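You operate a simulated robot arm through the tools that you are given. There is no shell and no other tool.

Carry out the task below with a simulated two-armed robot. There is one attempt and no reset: what you move stays moved.

## Task
Shut the white hose valve, wind the hose in and lock the reel.
Fine: the orange lock must come off for winding. Where these are worked on the way, their far stop is far enough and under half their travel is too little: orange reel lock.
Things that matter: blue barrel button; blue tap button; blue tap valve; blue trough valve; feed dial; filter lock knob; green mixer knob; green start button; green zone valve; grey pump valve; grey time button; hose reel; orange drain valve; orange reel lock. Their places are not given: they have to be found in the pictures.

Only the result counts: the job must be done as asked and must still hold three seconds after the hand-in. Knocking over, shifting, dropping, spilling or breaking anything else fails it.

## Robot
Two 6-joint arms with two-finger grippers on one trunk that stands fixed in place. Base frame: the origin is at the foot of the trunk, x ahead of it, y to its left, z up. Readings come in mm, degrees, newtons and seconds.
The left shoulder is at [30, 178, 1238], the right one opposite. With the tool pointing down near the work surface each hand reaches from about 520 to 820 mm from the base axis, measured 20 degrees to its own side. Payload 2.54 kg a hand.
The TCP of each hand is the grasp point between the finger pads, 30 mm short of the fingertips. In the tool frame z runs along the fingers and y along their closing line. The gripper opens to 116 mm. The gripper's body begins 95 mm behind the TCP.
Orientation is told as [roll, pitch, yaw] about the base's x, y, z axes, in that order, counted from this pose: with the fingers straight down and closing along the base's y, the tool's x points along the base's -x, its y along +y and its z along -z.

## Interface
- The arms move only by the tool servo_tool. It takes "left_deltas", "right_deltas" or both (then of equal length, played together; a hand with none holds still); each is a list of rows, each a list of 7 numbers: the shift along the tool's x, y, z in mm, then the turn, a rotation vector about the tool's x, y, z in degrees, then the opening, from 0 (shut) to 1 (fully open). In form: [[tx, ty, tz, rx, ry, rz, fingers], ...]. A call has 1 to 20 rows; each row shifts and turns the commanded pose from where the row before left it, along the tool's axes as they then stand. Rows are played at 5 a second. More than 50 mm and 8.6 degrees between two rows, or a gripper value outside its range, and nothing of the call is played. A pose out of reach is approached as far as the arm can. The call stops where the force on the tool passes 90 N (or 10 N more than at its start, if that is more) or the arm is blocked; 0.2 s more then pass. The fingers move at their own pace (about 153 mm/s each) and stop on an object; they squeeze with about 44 N. The grip force told is the motor's: it shows also when the fingers shut on nothing. Time passes only in rows, and 0.2 s behind the last, so rows that do not move let the fingers close. It gives the time, the measured TCP pose, the force on the tool (base axes), the opening and the grip force at its end, in the units of the frame above (readings bear some noise), with the torque about the TCP (base axes, N m) and any sound that the robot's microphone picked up, and new pictures: "show" is both (left out), scene, wrist or none (wrist: the cameras of the hands that moved).
- Cameras (640 x 400 px; columns grow to the right, rows downward): "scene" is now at [46.9, 39.2, 1972.4]; the picture's right is [0.45, -0.89, 0.00], its down [-0.59, -0.30, -0.75] and it looks along [0.67, 0.34, -0.66] (base axes); focal length 367 px, centre (320, 200). "left" rides on the left gripper at [69, 15, -122] in its tool frame; the picture's right is [-0.21, 0.98, 0.00], its down [-0.83, -0.18, -0.53] and it looks along [-0.52, -0.11, 0.85] (tool axes); focal length 251 px, centre (320, 200). "right" rides on the right gripper at [69, -15, -122] in its tool frame; the picture's right is [0.21, 0.98, 0.00], its down [-0.83, 0.18, -0.53] and it looks along [-0.52, 0.11, 0.85] (tool axes); focal length 251 px, centre (320, 200).
- lift_body(by): slides the trunk up (or, below 0, down) by that many mm; the arms and the scene camera ride with it, the base frame stays. It gives what a move gives, with no picture.
- pan_tilt(pan, tilt): turns the head with the scene camera to pan (to the left, within 143 degrees either way) and tilt (down, from -29 to 69), counted from straight ahead of the robot. It gives what a move gives, and a new picture of the scene camera.
- measure_at(camera, pixels): there is no depth. For up to 12 entries [column, row, z] of the newest picture of that camera ("zoom" is the newest enlarged one), the place [x, y] in the base frame at which the ray of that pixel passes the height z, good to about 2 mm. The clock stands still meanwhile.
- zoom(camera, box): a new picture of the part [left, top, right, bottom] of that camera's present view, enlarged. The clock stands still meanwhile.
- job_done(): hands the job in; it is judged then, once.

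Open the grippers and draw the arms clear of the work before you hand the job in, unless the task says otherwise.

The tools are called after "Emit:" by a JSON object that holds its "fn" and its "kwargs". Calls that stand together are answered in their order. servo_tool: Moves the arms, as the interface text tells. Its arguments: {"type":"object","properties":{"left_deltas":{"type":"array"},"right_deltas":{"type":"array"},"show":{"type":"string","enum":["both","scene","wrist","none"]}},"required":[]} The other tools are called the same way: lift_body (by) slides the trunk up or down; pan_tilt (pan, tilt) turns the head that bears the scene camera; measure_at (camera, pixels) gives the place at which the rays of pixels pass given heights; zoom (camera, box) takes an enlarged picture of a part of a camera's view; job_done () hands the job in.

At the start:

```text
time_s: 0.0
left_position: [437.3, 403.0, 1559.6]
left_orientation: [0.0, -0.1, 0.0]
left_wrist_force: [-0.2, 0.3, 0.2]
left_ft_torque: [-0.02, -0.02, 0.02]
left_opening: 116.2
left_grasp_force: 0.0
right_position: [463.9, -2.5, 1570.1]
right_orientation: [0.0, 0.0, 0.0]
right_wrist_force: [-0.2, -0.4, 0.7]
right_ft_torque: [0.04, 0.0, 0.0]
right_opening: 116.0
right_grasp_force: 0.0
trunk travel left (down, up): [-450.0, 90.0]
head pan, tilt: [27.0, 41.4]
```

scene: 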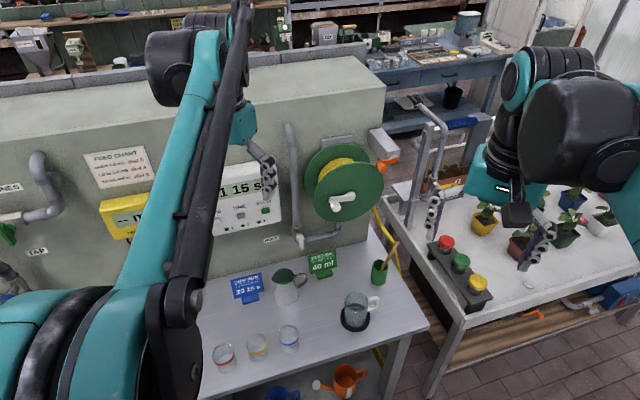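
right: 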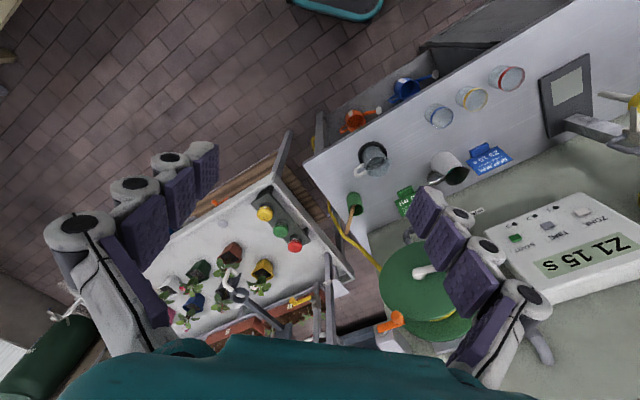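
left: 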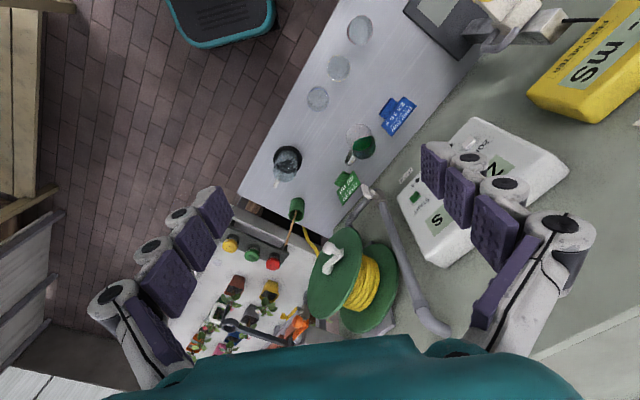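

The scene shows the green reel at (345,185), an orange lock at (385,163), and a pipe with a white thing near (300,240). I zoom in on these.

Emit:
{"fn": "zoom", "kwargs": {"camera": "scene", "box": [250, 110, 430, 260]}}

Emit:
{"fn": "zoom", "kwargs": {"camera": "left", "box": [260, 160, 460, 350]}}

Emit:
{"fn": "zoom", "kwargs": {"camera": "right", "box": [320, 180, 560, 370]}}

```text
2.67 times, centred on (340, 185) of scene
```

zoom: 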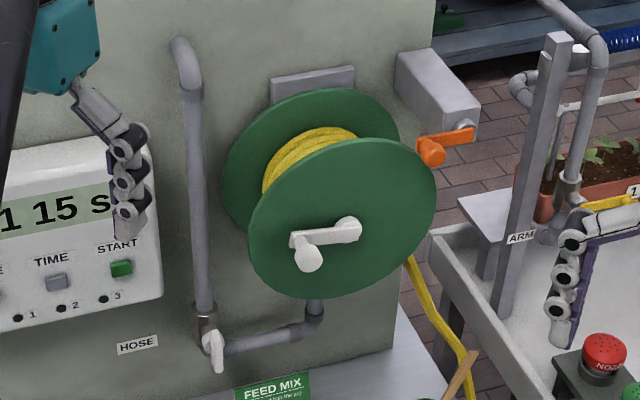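

```text
2.11 times, centred on (360, 255) of left
```

zoom: 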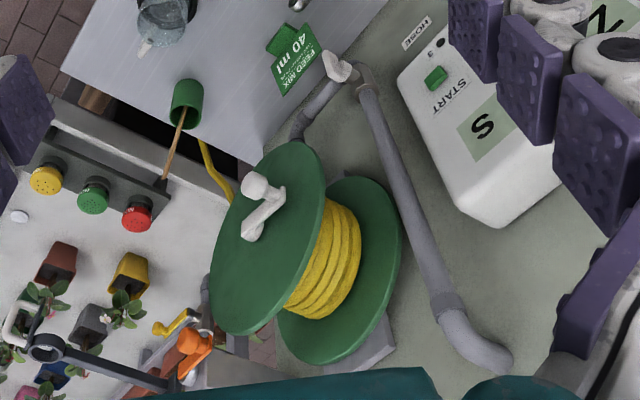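

```text
2.11 times, centred on (440, 275) of right
```

zoom: 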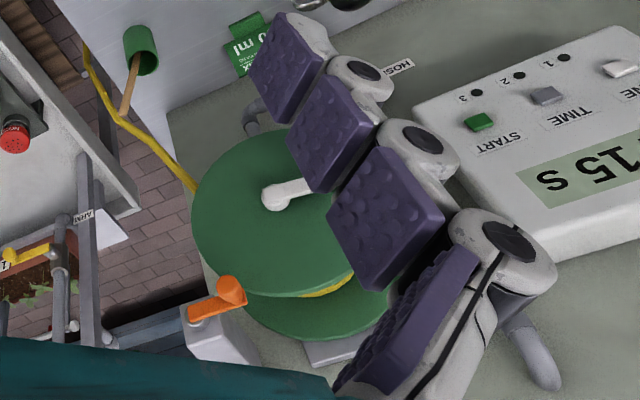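

I triangulate the important points from the scene and left cameras, at two heights each: crank knob, crank hub, valve handle, lock pivot and lock tip.

Emit:
{"fn": "measure_at", "kwargs": {"camera": "scene", "pixels": [[335.5, 207.5, 1100], [335.5, 207.5, 1300], [350.5, 196, 1100], [350.5, 196, 1300], [298.7, 236.4, 1000], [298.7, 236.4, 1200], [302, 248.7, 1000], [302, 248.7, 1200], [381.5, 167, 1100], [381.5, 167, 1300], [396.9, 159.9, 1100], [396.9, 159.9, 1300]]}}

Emit:
{"fn": "measure_at", "kwargs": {"camera": "left", "pixels": [[330.8, 248.2, 1100], [330.8, 248.2, 1300], [326, 270, 1100], [326, 270, 1300], [370, 190, 1000], [370, 190, 1200], [362, 186, 1000], [362, 186, 1200], [307, 320, 1100], [307, 320, 1300], [297, 333, 1100], [297, 333, 1300]]}}

Emit:
{"fn": "zoom", "kwargs": {"camera": "left", "box": [280, 170, 400, 245]}}

Emit:
{"fn": "zoom", "kwargs": {"camera": "left", "box": [260, 260, 380, 335]}}

Emit:
{"fn": "zoom", "kwargs": {"camera": "scene", "box": [270, 190, 366, 250]}}

Emit:
{"fn": "zoom", "kwargs": {"camera": "scene", "box": [350, 125, 430, 175]}}

```text
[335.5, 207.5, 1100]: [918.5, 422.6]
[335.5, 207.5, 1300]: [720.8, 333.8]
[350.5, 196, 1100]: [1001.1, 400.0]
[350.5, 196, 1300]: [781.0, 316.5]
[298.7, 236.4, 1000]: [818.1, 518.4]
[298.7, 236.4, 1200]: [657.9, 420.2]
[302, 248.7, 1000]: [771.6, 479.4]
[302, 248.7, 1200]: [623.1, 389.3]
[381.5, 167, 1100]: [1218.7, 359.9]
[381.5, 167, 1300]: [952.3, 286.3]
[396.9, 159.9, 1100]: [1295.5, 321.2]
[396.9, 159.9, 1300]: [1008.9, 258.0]
```

```text
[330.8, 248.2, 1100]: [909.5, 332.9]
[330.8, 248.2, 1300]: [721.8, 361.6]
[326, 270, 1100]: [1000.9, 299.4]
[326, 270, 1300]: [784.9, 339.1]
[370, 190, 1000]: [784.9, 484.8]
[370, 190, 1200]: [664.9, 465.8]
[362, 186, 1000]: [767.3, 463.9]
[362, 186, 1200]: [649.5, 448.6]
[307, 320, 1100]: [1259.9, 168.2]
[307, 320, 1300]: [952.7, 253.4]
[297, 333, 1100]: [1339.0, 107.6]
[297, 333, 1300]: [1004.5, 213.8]
```

```text
5.33 times, centred on (340, 208) of left
```

zoom: 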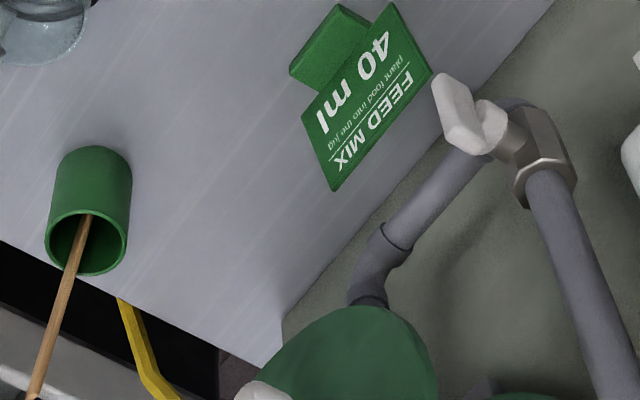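

```text
5.33 times, centred on (320, 298) of left
```

zoom: 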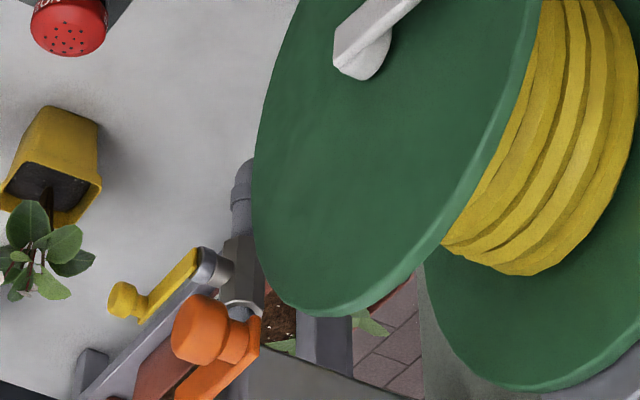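

```text
6.67 times, centred on (318, 220) of scene
```

zoom: 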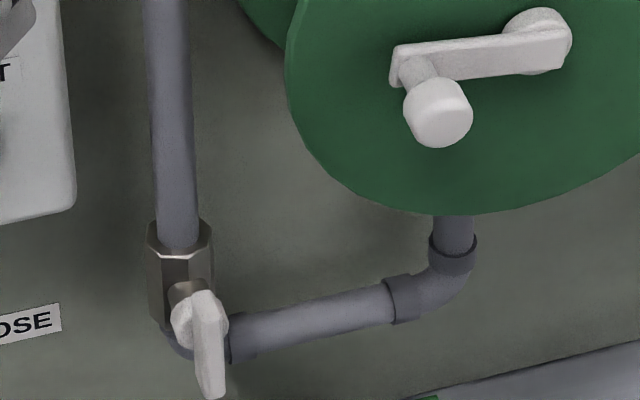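

```text
8.00 times, centred on (390, 150) of scene
```

zoom: 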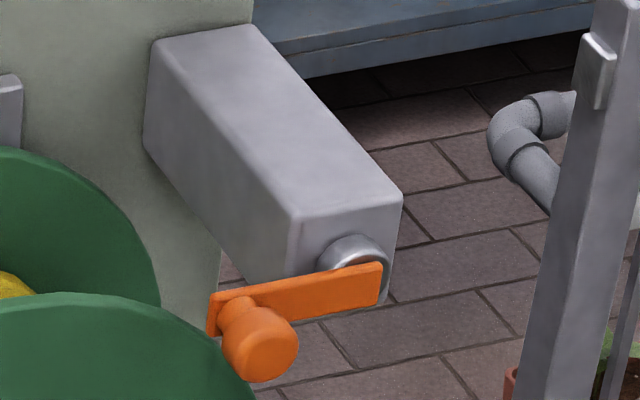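

The lever of the lock has its knob near the reel (scene (382,167)) and its pivot at (394,158). I refine the measurements, including the panel foot and table corner for the panel's bearing.

Emit:
{"fn": "measure_at", "kwargs": {"camera": "left", "pixels": [[325.9, 239.9, 800], [325.9, 239.9, 1000], [379.4, 170.5, 800], [379.4, 170.5, 1000], [239, 192, 800], [239, 192, 1000], [368.5, 194.9, 1000], [368.5, 194.9, 1200], [360.6, 188.3, 1000], [360.6, 188.3, 1200], [299.0, 323.0, 1100], [299.0, 323.0, 1300]]}}

Emit:
{"fn": "measure_at", "kwargs": {"camera": "scene", "pixels": [[428, 326, 800], [428, 326, 1000], [300.3, 237.2, 1000], [300.3, 237.2, 1200], [301.8, 248.5, 1000], [301.8, 248.5, 1200], [382.5, 168.5, 1100], [382.5, 168.5, 1300], [395, 157, 1100], [395, 157, 1300], [368, 240, 800], [368, 240, 1000]]}}

Emit:
{"fn": "pan_tilt", "kwargs": {"pan": 15, "tilt": 40}}

```text
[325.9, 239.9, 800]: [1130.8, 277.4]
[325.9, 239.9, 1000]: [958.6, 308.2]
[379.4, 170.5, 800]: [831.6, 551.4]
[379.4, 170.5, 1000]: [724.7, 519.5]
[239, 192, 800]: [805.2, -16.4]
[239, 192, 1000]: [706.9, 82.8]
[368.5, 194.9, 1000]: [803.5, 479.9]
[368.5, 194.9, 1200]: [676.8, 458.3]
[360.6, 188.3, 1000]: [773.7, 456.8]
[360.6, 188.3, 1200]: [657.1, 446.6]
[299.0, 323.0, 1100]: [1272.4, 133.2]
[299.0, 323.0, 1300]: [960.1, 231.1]
```

```text
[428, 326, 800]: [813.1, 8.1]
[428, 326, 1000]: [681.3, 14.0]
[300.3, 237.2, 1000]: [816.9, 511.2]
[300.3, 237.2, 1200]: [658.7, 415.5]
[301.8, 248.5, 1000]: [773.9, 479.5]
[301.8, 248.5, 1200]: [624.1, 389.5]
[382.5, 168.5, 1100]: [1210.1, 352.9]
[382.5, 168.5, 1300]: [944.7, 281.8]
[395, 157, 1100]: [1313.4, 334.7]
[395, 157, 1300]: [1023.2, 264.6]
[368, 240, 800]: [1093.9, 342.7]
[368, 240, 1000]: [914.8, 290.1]
```

```text
time_s: 0.7
left_position: [436.7, 402.5, 1559.3]
left_orientation: [-0.1, 0.0, 0.0]
left_wrist_force: [-0.6, 1.0, 0.2]
left_ft_torque: [-0.01, 0.02, 0.03]
left_opening: 116.0
left_grasp_force: 0.1
right_position: [465.5, -3.1, 1570.0]
right_orientation: [0.1, 0.0, -0.1]
right_wrist_force: [0.7, 0.3, -0.7]
right_ft_torque: [-0.01, 0.0, 0.03]
right_opening: 116.2
right_grasp_force: 0.1
trunk travel left (down, up): [-450.0, 90.0]
head pan, tilt: [15.0, 40.0]
```

scene: 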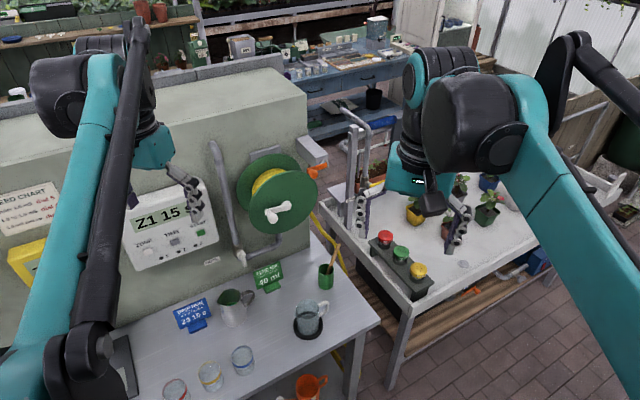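

The table is at z≈853, and the panel faces about (-0.66,-0.75), so hands must point along ≈(0.66,0.75,0). Valve stem ≈(750,471,1084), crank knob ≈(767,355,1253), lock knob ≈(866,260,1360). I turn the left hand level along that bearing, and draw the right hand aside.

Emit:
{"fn": "servo_tool", "kwargs": {"left_deltas": [[-28, -34, 26, 0, 0, 0, 1], [-28, -34, 26, 0, 0, 0, 1], [-28, -34, 26, 0, 0, 0, 1], [0, 0, 0, 0, -8.2, 0, 1], [0, 0, 0, 0, -8.2, 0, 1], [0, 0, 0, 0, -8.2, 0, 1], [0, 0, 0, 0, -8.2, 0, 1], [0, 0, 0, 0, -8.2, 0, 1], [0, 0, 0, 0, -8.2, 0, 1], [0, 0, 0, 0, -8.2, 0, 1], [0, 0, 0, 0, -8.2, 0, 1], [0, 0, 0, 0, -8.2, 0, 1], [0, 0, 0, 0, -8.2, 0, 1], [0, 0, 0, 0, -8.0, 0, 1]], "right_deltas": [[0, -25, 0, 0, 0, 0, 1], [0, -25, 0, 0, 0, 0, 1], [0, -25, 0, 0, 0, 0, 1], [0, -25, 0, 0, 0, 0, 1], [0, -25, 0, 0, 0, 0, 1], [0, -25, 0, 0, 0, 0, 1], [0, -25, 0, 0, 0, 0, 1], [0, -25, 0, 0, 0, 0, 1], [0, -25, 0, 0, 0, 0, 1], [0, -25, 0, 0, 0, 0, 1], [0, 0, 0, 0, 0, 0, 1], [0, 0, 0, 0, 0, 0, 1], [0, 0, 0, 0, 0, 0, 1], [0, 0, 0, 0, 0, 0, 1]]}}

```text
refused: row 1 steps farther than a row can; nothing moved
```

The first step was 51 mm, just over the limit; I use smaller shifts.

Emit:
{"fn": "servo_tool", "kwargs": {"left_deltas": [[-21, -26, 20, 0, 0, 0, 1], [-21, -26, 20, 0, 0, 0, 1], [-21, -26, 20, 0, 0, 0, 1], [-21, -26, 20, 0, 0, 0, 1], [0, 0, 0, 0, -8.2, 0, 1], [0, 0, 0, 0, -8.2, 0, 1], [0, 0, 0, 0, -8.2, 0, 1], [0, 0, 0, 0, -8.2, 0, 1], [0, 0, 0, 0, -8.2, 0, 1], [0, 0, 0, 0, -8.2, 0, 1], [0, 0, 0, 0, -8.2, 0, 1], [0, 0, 0, 0, -8.2, 0, 1], [0, 0, 0, 0, -8.2, 0, 1], [0, 0, 0, 0, -8.2, 0, 1], [0, 0, 0, 0, -8.0, 0, 1]], "right_deltas": [[0, -25, 0, 0, 0, 0, 1], [0, -25, 0, 0, 0, 0, 1], [0, -25, 0, 0, 0, 0, 1], [0, -25, 0, 0, 0, 0, 1], [0, -25, 0, 0, 0, 0, 1], [0, -25, 0, 0, 0, 0, 1], [0, -25, 0, 0, 0, 0, 1], [0, -25, 0, 0, 0, 0, 1], [0, -25, 0, 0, 0, 0, 1], [0, -25, 0, 0, 0, 0, 1], [0, 0, 0, 0, 0, 0, 1], [0, 0, 0, 0, 0, 0, 1], [0, 0, 0, 0, 0, 0, 1], [0, 0, 0, 0, 0, 0, 1], [0, 0, 0, 0, 0, 0, 1]]}}

```text
time_s: 3.9
left_position: [522.9, 298.8, 1478.1]
left_orientation: [46.6, -89.8, -46.5]
left_wrist_force: [1.3, 0.0, 0.6]
left_ft_torque: [-0.02, 0.01, -0.04]
left_opening: 115.9
left_grasp_force: 0.1
right_position: [465.0, -254.2, 1569.4]
right_orientation: [0.1, 0.1, 0.1]
right_wrist_force: [-0.6, 0.0, 0.0]
right_ft_torque: [0.0, 0.04, 0.01]
right_opening: 116.1
right_grasp_force: 0.1
trunk travel left (down, up): [-450.0, 90.0]
head pan, tilt: [15.0, 40.0]
```

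scene: 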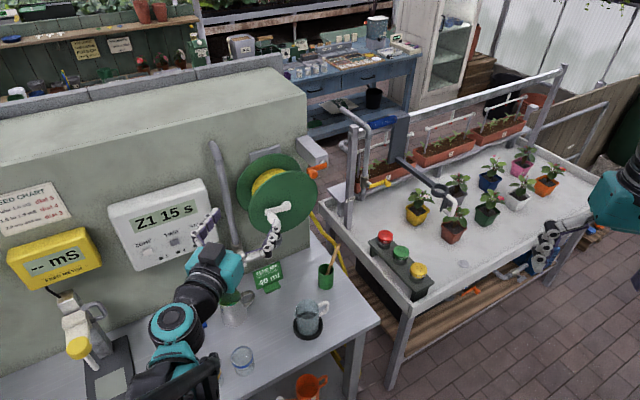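
right: 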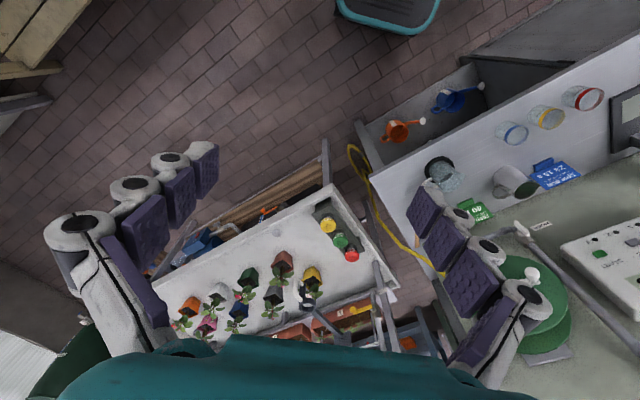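
left: 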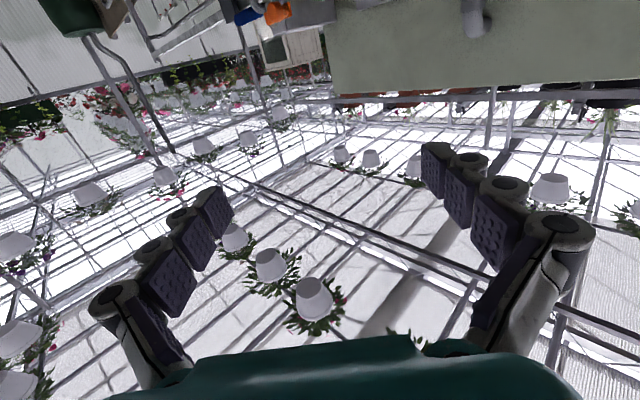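

The left hand now points ahead with its camera below. The reel is clear in the scene at (270,200); I zoom for detail of hose exit, lock and valve.

Emit:
{"fn": "zoom", "kwargs": {"camera": "scene", "box": [200, 135, 360, 235]}}

Emit:
{"fn": "zoom", "kwargs": {"camera": "right", "box": [430, 200, 590, 300]}}

Emit:
{"fn": "zoom", "kwargs": {"camera": "scene", "box": [270, 130, 350, 180]}}

```text
4.00 times, centred on (280, 185) of scene
```

zoom: 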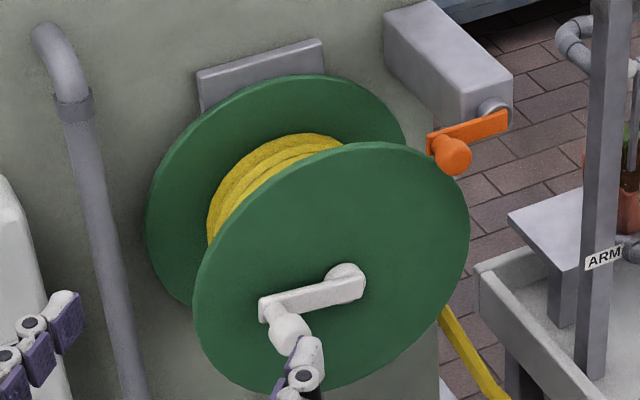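

```text
4.00 times, centred on (510, 250) of right
```

zoom: 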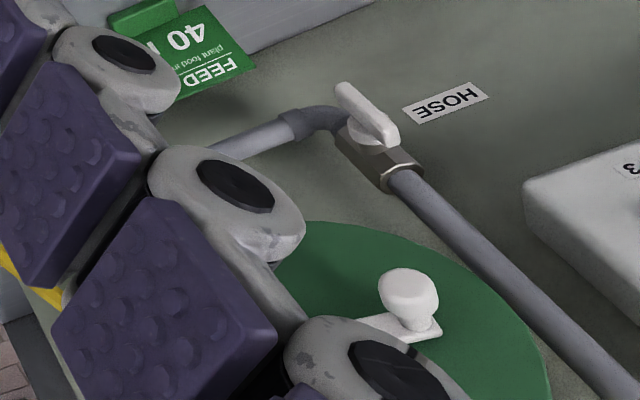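

```text
8.00 times, centred on (310, 155) of scene
```

zoom: 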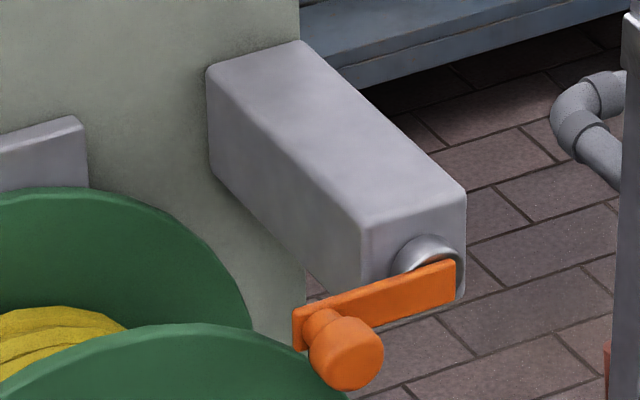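

Hose leaves at lower right of the reel. I zoom on the table's right edge and panel foot to get the panel's bearing accurately.

Emit:
{"fn": "zoom", "kwargs": {"camera": "scene", "box": [240, 220, 400, 320]}}

```text
4.00 times, centred on (320, 270) of scene
```

zoom: 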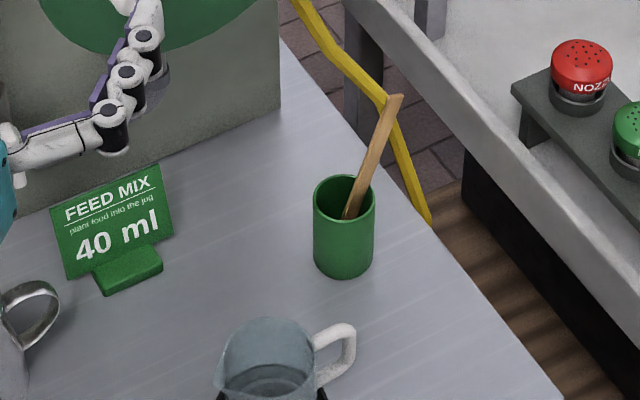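

Emit:
{"fn": "measure_at", "kwargs": {"camera": "zoom", "pixels": [[280, 110, 853], [180, 150, 853], [25, 210, 853], [282, 40, 853], [560, 398, 853], [420, 220, 853]]}}

```text
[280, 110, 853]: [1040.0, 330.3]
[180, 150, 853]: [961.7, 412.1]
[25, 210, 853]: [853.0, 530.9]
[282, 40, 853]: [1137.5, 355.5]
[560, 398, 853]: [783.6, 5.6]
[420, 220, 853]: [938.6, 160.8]
```

Table edge gives bearing ≈45°, so d=(0.707,0.707). I yaw the left hand by 45° in place and then come forward and down to a look-out position ahead of the valve.

Emit:
{"fn": "servo_tool", "kwargs": {"left_deltas": [[0, 0, 0, -7.5, 0, 0, 1], [0, 0, 0, -7.5, 0, 0, 1], [0, 0, 0, -7.5, 0, 0, 1], [0, 0, 0, -7.5, 0, 0, 1], [0, 0, 0, -7.5, 0, 0, 1], [0, 0, 0, -7.5, 0, 0, 1], [40, -6, 8, 0, 0, 0, 1], [40, -6, 8, 0, 0, 0, 1], [40, -6, 8, 0, 0, 0, 1], [40, -6, 8, 0, 0, 0, 1], [40, -6, 8, 0, 0, 0, 1], [40, -6, 8, 0, 0, 0, 1]]}}

```text
time_s: 6.5
left_position: [646.3, 298.1, 1311.7]
left_orientation: [28.6, -90.0, 16.6]
left_wrist_force: [0.1, 1.0, 0.4]
left_ft_torque: [0.01, -0.02, 0.03]
left_opening: 116.0
left_grasp_force: 0.0
left hand out of reach, approached as far as the arm can: row 9, 10, 11, 12
right_position: [464.5, -253.9, 1569.4]
right_orientation: [0.0, 0.1, 0.1]
right_wrist_force: [0.2, -0.2, 0.3]
right_ft_torque: [0.01, 0.06, 0.02]
right_opening: 115.9
right_grasp_force: 0.0
trunk travel left (down, up): [-450.0, 90.0]
head pan, tilt: [15.0, 40.0]
```

scene: 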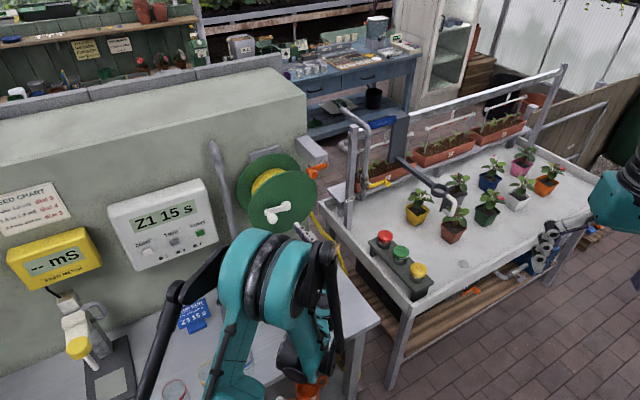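
left: 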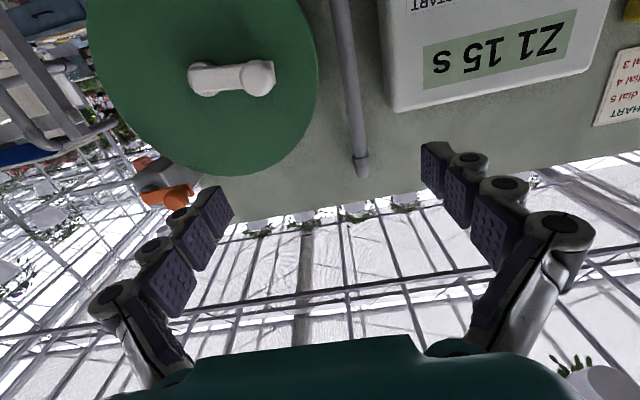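

Those rows were too near the shoulder to be reached. I move the hand further forward (along tool z), where the arm is less folded, and check.

Emit:
{"fn": "servo_tool", "kwargs": {"left_deltas": [[0, 0, 25, 0, 0, 0, 1], [0, 0, 25, 0, 0, 0, 1], [0, 0, 25, 0, 0, 0, 1]]}}

```text
time_s: 7.3
left_position: [695.9, 353.0, 1312.1]
left_orientation: [-17.8, -90.0, 62.9]
left_wrist_force: [-0.2, 0.2, 0.2]
left_ft_torque: [0.04, -0.03, -0.05]
left_opening: 116.1
left_grasp_force: 0.1
right_position: [463.4, -254.2, 1570.3]
right_orientation: [-0.1, 0.0, 0.1]
right_wrist_force: [-0.3, 0.9, -0.5]
right_ft_torque: [-0.02, 0.03, 0.01]
right_opening: 116.0
right_grasp_force: 0.0
trunk travel left (down, up): [-450.0, 90.0]
head pan, tilt: [15.0, 40.0]
```

scene: 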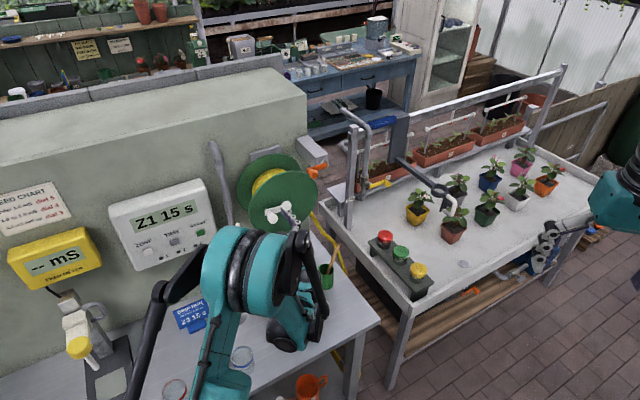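
left: 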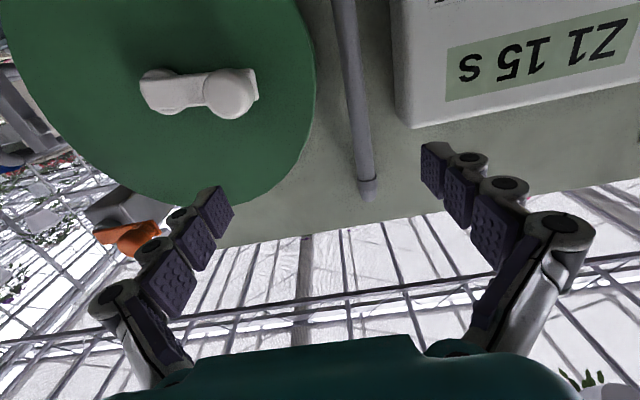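

Commands continue from the actual pose. I check where the jug and label stand so that the hand clears them when I lower it toward the valve.

Emit:
{"fn": "measure_at", "kwargs": {"camera": "scene", "pixels": [[238, 322, 853], [235, 297, 970], [268, 285, 853], [265, 268, 930]]}}

Emit:
{"fn": "servo_tool", "kwargs": {"left_deltas": [[0, 22, 0, 0, 0, 0, 1], [0, 22, 0, 0, 0, 0, 1], [30, 0, 0, 0, 0, 0, 1], [30, 0, 0, 0, 0, 0, 1], [30, 0, 0, 0, 0, 0, 1]]}}

```text
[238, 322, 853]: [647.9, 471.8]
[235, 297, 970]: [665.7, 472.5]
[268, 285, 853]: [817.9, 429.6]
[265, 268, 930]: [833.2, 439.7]
```

```text
time_s: 8.5
left_position: [695.6, 384.0, 1238.4]
left_orientation: [17.8, -89.8, 27.2]
left_wrist_force: [1.2, 0.0, -0.2]
left_ft_torque: [0.02, -0.02, 0.01]
left_opening: 115.7
left_grasp_force: 0.0
left hand out of reach, approached as far as the arm can: row 3, 4, 5
right_position: [463.5, -253.9, 1569.1]
right_orientation: [0.0, 0.1, 0.0]
right_wrist_force: [1.1, -0.5, 0.0]
right_ft_torque: [0.0, 0.02, -0.01]
right_opening: 115.9
right_grasp_force: 0.1
trunk travel left (down, up): [-450.0, 90.0]
head pan, tilt: [15.0, 40.0]
```

scene: 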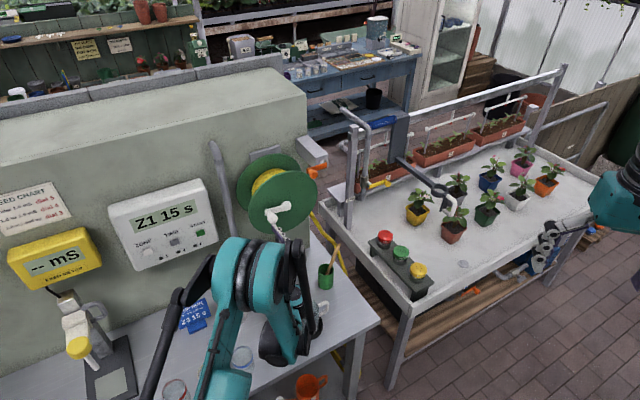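
left: 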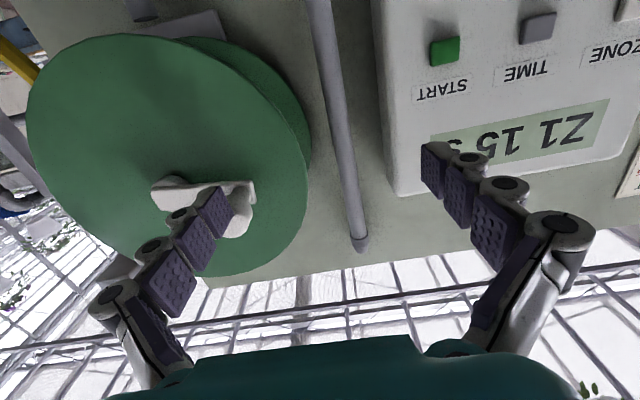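

The arm is at its fold limit there; raising the trunk by 90 mm gives room for the low valve. The right finger at the left-image (210,215) is near the white crank knob, so I close the fingers mostly before lifting.

Emit:
{"fn": "servo_tool", "kwargs": {"left_deltas": [[0, 0, 0, 0, 0, 0, 0.4], [0, 0, 0, 0, 0, 0, 0.4]], "show": "wrist"}}

Emit:
{"fn": "lift_body", "kwargs": {"by": 90}}

```text
time_s: 9.1
left_position: [696.5, 391.4, 1236.7]
left_orientation: [-20.4, -89.6, 65.8]
left_wrist_force: [0.4, 1.7, -0.4]
left_ft_torque: [0.05, -0.02, -0.03]
left_opening: 46.4
left_grasp_force: 0.0
right_position: [466.6, -248.0, 1570.0]
right_orientation: [-0.2, 0.1, 0.0]
right_wrist_force: [-1.2, 0.8, 0.1]
right_ft_torque: [-0.09, 0.01, -0.01]
right_opening: 115.9
right_grasp_force: 0.0
trunk travel left (down, up): [-450.0, 90.0]
head pan, tilt: [15.0, 40.0]
```

left: 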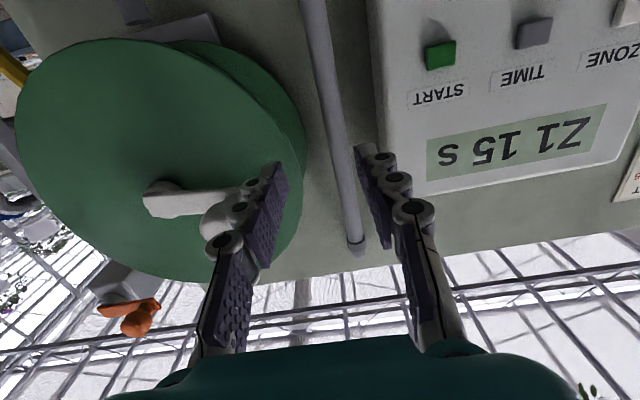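

```text
time_s: 10.4
left_position: [695.1, 384.9, 1329.4]
left_orientation: [7.5, -89.9, 37.6]
left_wrist_force: [0.2, 0.4, 0.2]
left_ft_torque: [-0.03, 0.01, 0.02]
left_opening: 46.5
left_grasp_force: 0.1
right_position: [464.4, -255.0, 1659.3]
right_orientation: [0.1, 0.0, 0.0]
right_wrist_force: [0.7, 0.3, -1.0]
right_ft_torque: [0.02, 0.02, 0.0]
right_opening: 116.0
right_grasp_force: 0.1
trunk travel left (down, up): [-540.0, 0.0]
head pan, tilt: [15.0, 40.0]
```

Now I lower the hand toward the valve height (z from 1329), then look.

Emit:
{"fn": "servo_tool", "kwargs": {"left_deltas": [[40, 0, 0, 0, 0, 0, 0.4], [40, 0, 0, 0, 0, 0, 0.4], [40, 0, 0, 0, 0, 0, 0.5], [40, 10, 0, 0, 0, 0, 0.6], [40, 10, 0, 0, 0, 0, 0.6]]}}

```text
time_s: 11.6
left_position: [726.4, 399.2, 1212.7]
left_orientation: [-5.7, -89.8, 50.8]
left_wrist_force: [-0.2, -0.1, -0.6]
left_ft_torque: [0.0, -0.01, 0.0]
left_opening: 69.4
left_grasp_force: 0.1
left hand out of reach, approached as far as the arm can: row 1, 2, 3, 4, 5
right_position: [461.8, -253.1, 1659.8]
right_orientation: [0.1, -0.1, -0.1]
right_wrist_force: [0.9, -0.6, 0.9]
right_ft_torque: [-0.02, -0.01, 0.0]
right_opening: 116.2
right_grasp_force: 0.1
trunk travel left (down, up): [-540.0, 0.0]
head pan, tilt: [15.0, 40.0]
```

scene: 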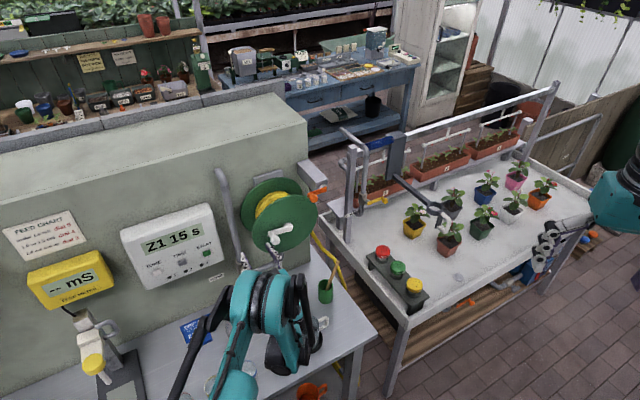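
left: 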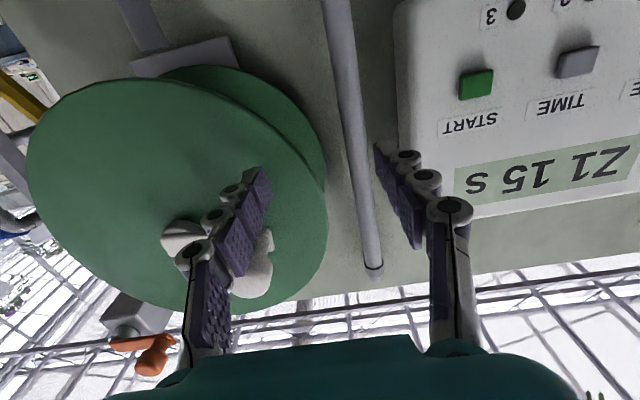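

Going lower is limited by the wrist with the shoulder high, so the trunk should be low instead. I narrow the fingers and lower the trunk 140 mm, which takes the hand straight down away from the crank knob.

Emit:
{"fn": "servo_tool", "kwargs": {"left_deltas": [[0, 0, -8, 0, 0, 0, 0.25], [0, 0, -8, 0, 0, 0, 0.25]], "show": "none"}}

Emit:
{"fn": "lift_body", "kwargs": {"by": -140}}

Emit:
{"fn": "servo_tool", "kwargs": {"left_deltas": [[0, 0, 0, 0, 0, 0, 0.25]]}}

```text
time_s: 12.2
left_position: [728.1, 389.3, 1212.3]
left_orientation: [5.1, -89.8, 40.2]
left_wrist_force: [0.1, -0.2, 0.9]
left_ft_torque: [-0.03, -0.01, 0.0]
left_opening: 29.0
left_grasp_force: 0.1
left hand out of reach, approached as far as the arm can: row 1, 2
right_position: [463.2, -255.2, 1659.4]
right_orientation: [0.1, 0.0, 0.0]
right_wrist_force: [0.8, -0.1, -0.5]
right_ft_torque: [-0.01, 0.01, 0.0]
right_opening: 116.3
right_grasp_force: 0.1
trunk travel left (down, up): [-540.0, 0.0]
head pan, tilt: [15.0, 40.0]
```

```text
time_s: 13.9
left_position: [728.7, 388.4, 1074.3]
left_orientation: [6.5, -90.0, 38.6]
left_wrist_force: [0.3, -0.3, -0.2]
left_ft_torque: [-0.02, -0.04, 0.03]
left_opening: 29.0
left_grasp_force: 0.1
right_position: [462.6, -254.4, 1519.1]
right_orientation: [0.0, 0.0, 0.0]
right_wrist_force: [-0.2, -1.0, 0.8]
right_ft_torque: [0.03, 0.03, 0.03]
right_opening: 116.0
right_grasp_force: 0.0
trunk travel left (down, up): [-400.0, 140.0]
head pan, tilt: [15.0, 40.0]
```

```text
time_s: 14.3
left_position: [727.7, 388.4, 1072.4]
left_orientation: [7.9, -89.9, 37.4]
left_wrist_force: [-0.6, 1.2, 0.0]
left_ft_torque: [-0.02, 0.02, 0.04]
left_opening: 29.1
left_grasp_force: 0.0
right_position: [463.8, -254.2, 1519.5]
right_orientation: [0.0, -0.2, 0.1]
right_wrist_force: [0.9, 0.6, 0.4]
right_ft_torque: [0.03, -0.02, 0.0]
right_opening: 116.0
right_grasp_force: 0.0
trunk travel left (down, up): [-400.0, 140.0]
head pan, tilt: [15.0, 40.0]
```

scene: 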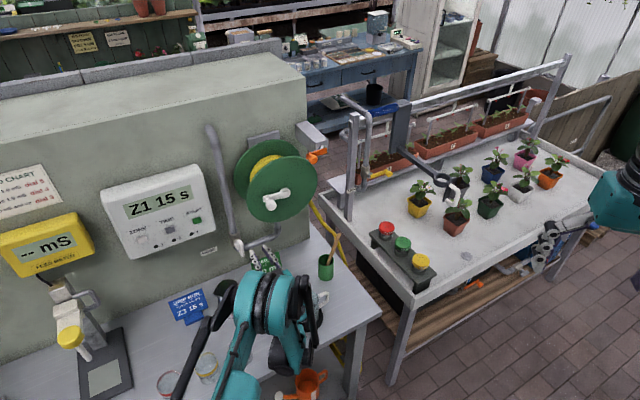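
left: 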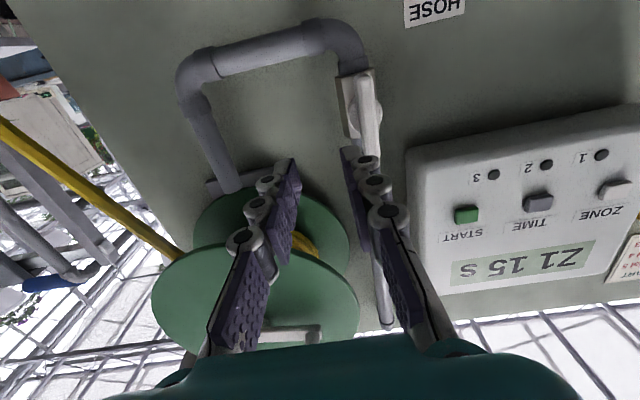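

From below, the hose line passes over the drum's upper right, so winding in = counter-clockwise seen from the front. The valve lever is at left-image (365,110). I move the hand left and up, then lower the trunk some more to gain reach.

Emit:
{"fn": "servo_tool", "kwargs": {"left_deltas": [[-10, 14, 0, 0, 0, 0, 0.25], [-20, 14, -3, 0, 0, 0, 0.25], [-30, 12, -5, 0, 0, 0, 0.25], [-30, 0, -5, 0, 0, 0, 0.25]], "show": "none"}}

Emit:
{"fn": "lift_body", "kwargs": {"by": -100}}

Emit:
{"fn": "servo_tool", "kwargs": {"left_deltas": [[0, 0, 0, 0, 0, 0, 0.5], [0, 0, 0, 0, 0, 0, 0.5]]}}

```text
time_s: 15.3
left_position: [707.8, 408.1, 1166.4]
left_orientation: [1.5, -89.9, 43.9]
left_wrist_force: [0.0, 0.7, -0.1]
left_ft_torque: [0.0, 0.02, 0.01]
left_opening: 29.0
left_grasp_force: 0.1
left hand out of reach, approached as far as the arm can: row 1, 2, 3
right_position: [463.4, -254.5, 1519.8]
right_orientation: [0.0, 0.0, 0.1]
right_wrist_force: [-0.3, 0.3, -0.3]
right_ft_torque: [0.01, -0.04, -0.01]
right_opening: 115.9
right_grasp_force: 0.0
trunk travel left (down, up): [-400.0, 140.0]
head pan, tilt: [15.0, 40.0]
```

```text
time_s: 16.6
left_position: [708.1, 408.5, 1065.9]
left_orientation: [4.6, -90.0, 40.6]
left_wrist_force: [0.2, -0.8, 0.2]
left_ft_torque: [0.01, 0.01, 0.02]
left_opening: 28.9
left_grasp_force: 0.1
right_position: [463.3, -253.6, 1420.1]
right_orientation: [0.1, 0.0, 0.0]
right_wrist_force: [-0.3, 0.7, 0.4]
right_ft_torque: [0.02, -0.01, 0.02]
right_opening: 116.0
right_grasp_force: 0.1
trunk travel left (down, up): [-300.0, 240.0]
head pan, tilt: [15.0, 40.0]
```

```text
time_s: 17.2
left_position: [709.5, 408.5, 1065.2]
left_orientation: [6.9, -90.0, 38.3]
left_wrist_force: [-0.6, -0.2, -0.2]
left_ft_torque: [-0.01, 0.01, 0.0]
left_opening: 58.1
left_grasp_force: 0.0
right_position: [463.0, -254.1, 1420.0]
right_orientation: [0.0, -0.1, 0.0]
right_wrist_force: [0.3, 1.0, 0.2]
right_ft_torque: [-0.01, 0.0, 0.01]
right_opening: 116.0
right_grasp_force: 0.1
trunk travel left (down, up): [-300.0, 240.0]
head pan, tilt: [15.0, 40.0]
```

scene: 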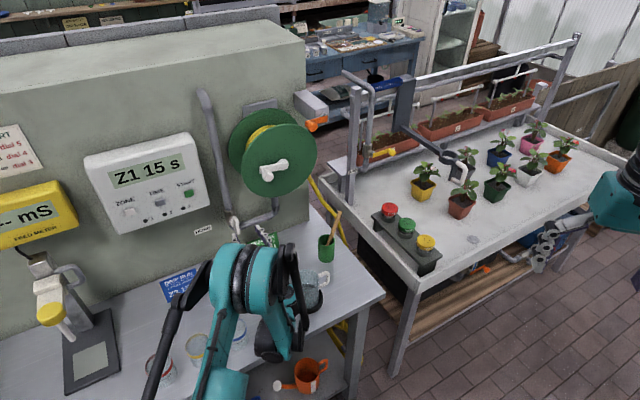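
left: 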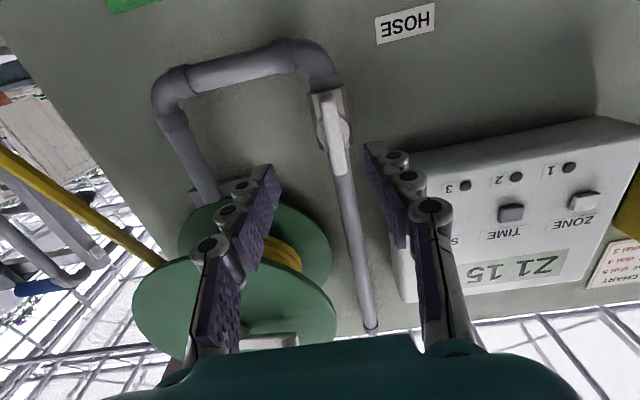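

The lever is now centred between the fingers at (335,135) in the left view. I zoom for detail.

Emit:
{"fn": "zoom", "kwargs": {"camera": "left", "box": [256, 60, 416, 200]}}

Emit:
{"fn": "zoom", "kwargs": {"camera": "scene", "box": [200, 190, 320, 265]}}

```text
2.86 times, centred on (336, 130) of left
```

zoom: 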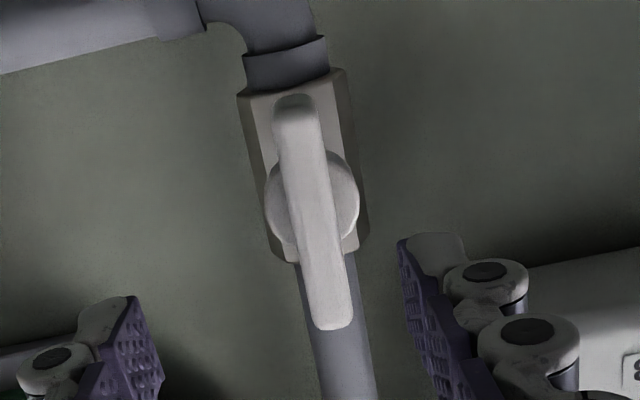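

```text
5.33 times, centred on (260, 228) of scene
```

zoom: 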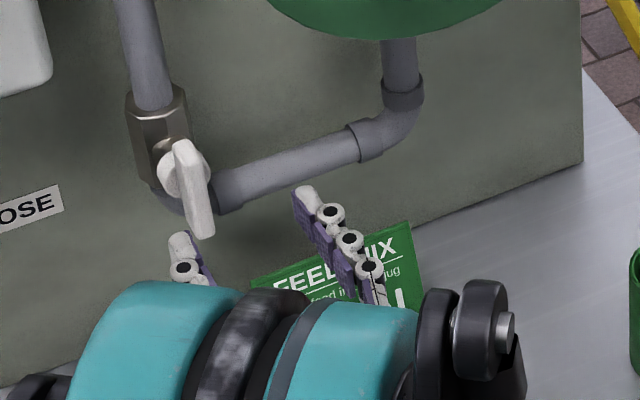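

The handle is a bar across a round cap. I triangulate bar centre and ends from both cameras.

Emit:
{"fn": "measure_at", "kwargs": {"camera": "left", "pixels": [[334.6, 135.2, 1070], [334.6, 135.2, 1100], [327.5, 95.5, 1050], [327.5, 95.5, 1080], [341, 173, 1080], [341, 173, 1110]]}}

Emit:
{"fn": "measure_at", "kwargs": {"camera": "scene", "pixels": [[236, 226.1, 1070], [236, 226.1, 1100], [233.6, 217.7, 1080], [233.6, 217.7, 1110], [238.4, 234, 1050], [238.4, 234, 1080]]}}

```text
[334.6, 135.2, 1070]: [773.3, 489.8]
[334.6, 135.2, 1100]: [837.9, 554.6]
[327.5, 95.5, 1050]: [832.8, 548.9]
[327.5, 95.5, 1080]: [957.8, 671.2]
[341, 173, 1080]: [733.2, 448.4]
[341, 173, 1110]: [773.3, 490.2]
```

```text
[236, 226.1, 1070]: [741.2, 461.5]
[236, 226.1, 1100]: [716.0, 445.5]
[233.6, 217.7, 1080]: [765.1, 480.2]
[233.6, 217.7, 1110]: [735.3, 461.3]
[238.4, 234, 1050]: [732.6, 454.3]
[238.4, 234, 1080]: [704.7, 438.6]
```

Bar centre is ≈(750,467,1061) (r≈200, d≈861), vertical, ~64 long, 14 wide. I align the TCP on its axis and advance so the fingertips straddle it, without closing yet.

Emit:
{"fn": "servo_tool", "kwargs": {"left_deltas": [[2, 6, 5, 0, 0, 0, 0.5], [2, 6, 10, 0, 0, 0, 0.5], [0, 0, 15, 0, 0, 0, 0.5], [0, 0, 10, 0, 0, 0, 0.5], [0, 0, 5, 0, 0, 0, 0.5]]}}

```text
time_s: 18.4
left_position: [732.5, 449.5, 1061.7]
left_orientation: [8.2, -89.9, 37.0]
left_wrist_force: [0.3, 0.1, 0.4]
left_ft_torque: [0.02, 0.0, 0.0]
left_opening: 57.9
left_grasp_force: 0.0
right_position: [462.2, -254.5, 1419.6]
right_orientation: [0.0, -0.1, 0.1]
right_wrist_force: [0.0, 0.1, 0.1]
right_ft_torque: [0.02, -0.01, -0.02]
right_opening: 115.9
right_grasp_force: 0.0
trunk travel left (down, up): [-300.0, 240.0]
head pan, tilt: [15.0, 40.0]
```

scene: 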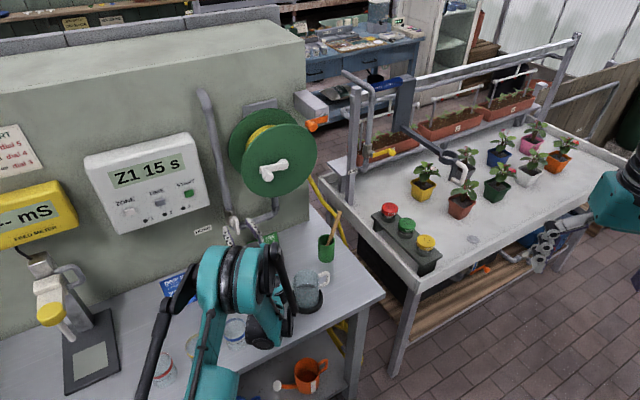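
left: 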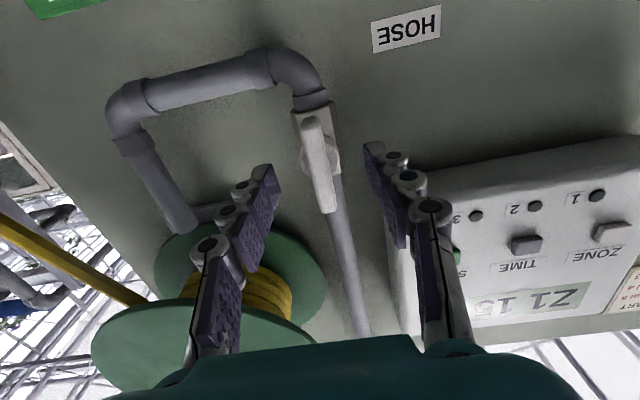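

The bar lies between the open fingers, centred at (319,165). I zoom to check depth before closing.

Emit:
{"fn": "zoom", "kwargs": {"camera": "left", "box": [240, 90, 400, 230]}}

Emit:
{"fn": "zoom", "kwargs": {"camera": "scene", "box": [200, 190, 300, 260]}}

```text
2.86 times, centred on (320, 160) of left
```

zoom: 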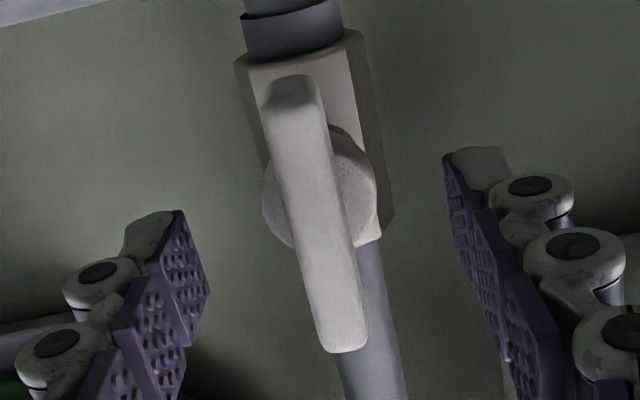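

```text
5.71 times, centred on (250, 225) of scene
```

zoom: 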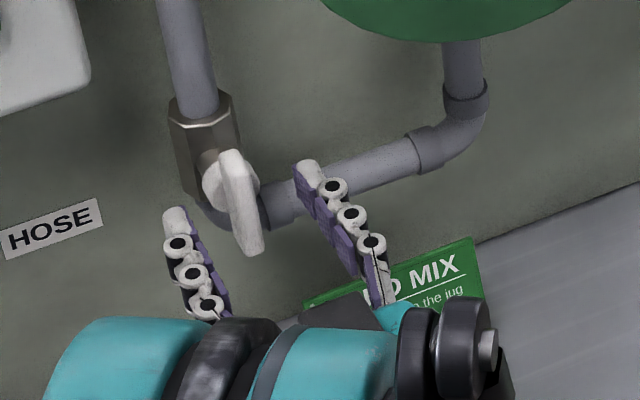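

Emit:
{"fn": "measure_at", "kwargs": {"camera": "left", "pixels": [[318.3, 165.2, 1050], [318.3, 165.2, 1070], [311, 117, 1020], [311, 117, 1050], [327, 211, 1080], [327, 211, 1110]]}}

```text
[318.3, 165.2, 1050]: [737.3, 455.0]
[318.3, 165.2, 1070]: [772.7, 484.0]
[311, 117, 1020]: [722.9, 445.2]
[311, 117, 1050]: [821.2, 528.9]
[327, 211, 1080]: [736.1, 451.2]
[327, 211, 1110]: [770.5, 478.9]
```

Bar front is at d≈861; fingertips are at ≈866. I go 6 mm further, then close on the bar.

Emit:
{"fn": "servo_tool", "kwargs": {"left_deltas": [[0, -1, 6, 0, 0, 0, 0.5], [0, 0, 0, 0, 0, 0, 0], [0, 0, 0, 0, 0, 0, 0], [0, 0, 0, 0, 0, 0, 0]]}}

```text
time_s: 19.4
left_position: [736.8, 453.9, 1061.2]
left_orientation: [-14.8, -89.9, 60.1]
left_wrist_force: [-4.4, 4.4, -3.2]
left_ft_torque: [0.07, -0.01, 0.19]
left_opening: 11.3
left_grasp_force: 38.9
right_position: [463.0, -254.0, 1419.9]
right_orientation: [-0.1, 0.0, 0.0]
right_wrist_force: [-0.1, -1.4, -0.3]
right_ft_torque: [0.03, 0.0, 0.02]
right_opening: 115.9
right_grasp_force: 0.0
trunk travel left (down, up): [-300.0, 240.0]
head pan, tilt: [15.0, 40.0]
```

scene: 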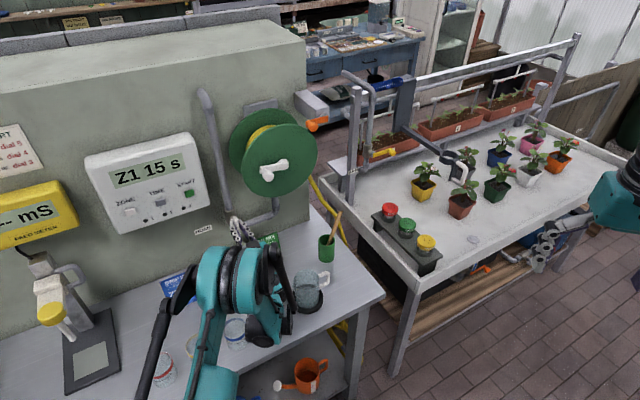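
left: 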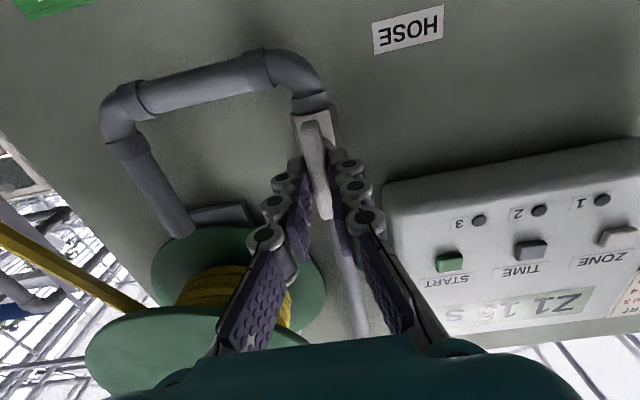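

Gripped (11.3 mm, 39 N). I try turning clockwise as seen from the front (+z about the tool) by a little, watching torque.

Emit:
{"fn": "servo_tool", "kwargs": {"left_deltas": [[0, 0, 0, 0, 0, 5, 0], [0, 0, 0, 0, 0, 5, 0], [0, 0, 0, 0, 0, 5, 0]], "show": "wrist"}}

```text
time_s: 20.2
left_position: [736.1, 452.8, 1060.0]
left_orientation: [89.5, -74.9, -44.4]
left_wrist_force: [-1.5, 6.2, 1.7]
left_ft_torque: [0.28, -0.28, 0.06]
left_opening: 11.8
left_grasp_force: 38.8
right_position: [464.1, -252.4, 1420.2]
right_orientation: [0.0, 0.0, 0.1]
right_wrist_force: [0.1, -0.2, -0.3]
right_ft_torque: [0.01, -0.01, -0.01]
right_opening: 116.4
right_grasp_force: 0.0
trunk travel left (down, up): [-300.0, 240.0]
head pan, tilt: [15.0, 40.0]
```

left: 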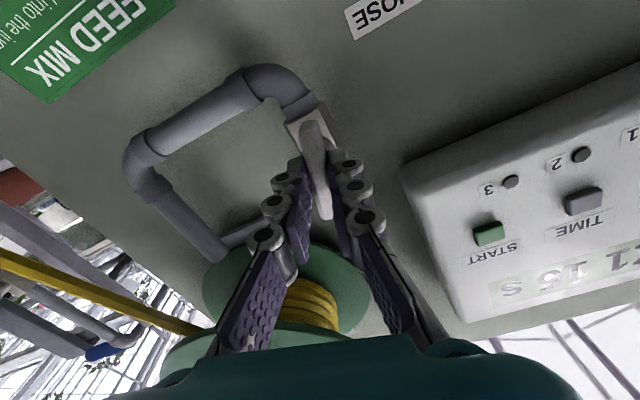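

The bar turned with the hand with little resistance, so this is the way. I continue to a full 90° turn.

Emit:
{"fn": "servo_tool", "kwargs": {"left_deltas": [[0, 0, 0, 0, 0, 7, 0], [0, 0, 0, 0, 0, 7, 0], [0, 0, 0, 0, 0, 7, 0], [0, 0, 0, 0, 0, 7, 0], [0, 0, 0, 0, 0, 7, 0]], "show": "wrist"}}

```text
time_s: 21.4
left_position: [737.9, 451.9, 1060.4]
left_orientation: [89.8, -39.9, -44.6]
left_wrist_force: [0.7, 9.9, 2.2]
left_ft_torque: [0.27, -0.24, -0.17]
left_opening: 11.3
left_grasp_force: 39.1
right_position: [462.9, -252.2, 1419.8]
right_orientation: [-0.2, 0.0, 0.1]
right_wrist_force: [-0.1, 0.2, 0.0]
right_ft_torque: [-0.05, 0.0, 0.0]
right_opening: 115.8
right_grasp_force: 0.0
trunk travel left (down, up): [-300.0, 240.0]
head pan, tilt: [15.0, 40.0]
```

left: 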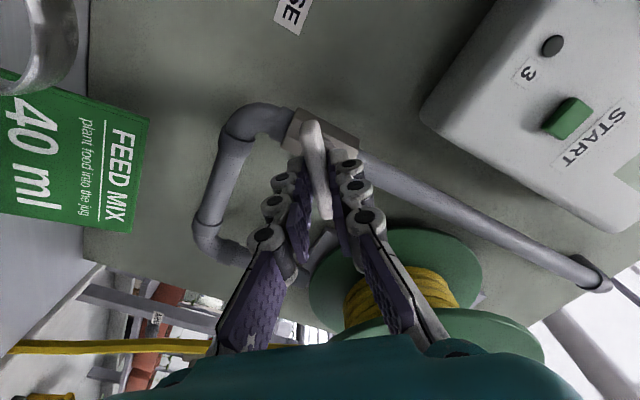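

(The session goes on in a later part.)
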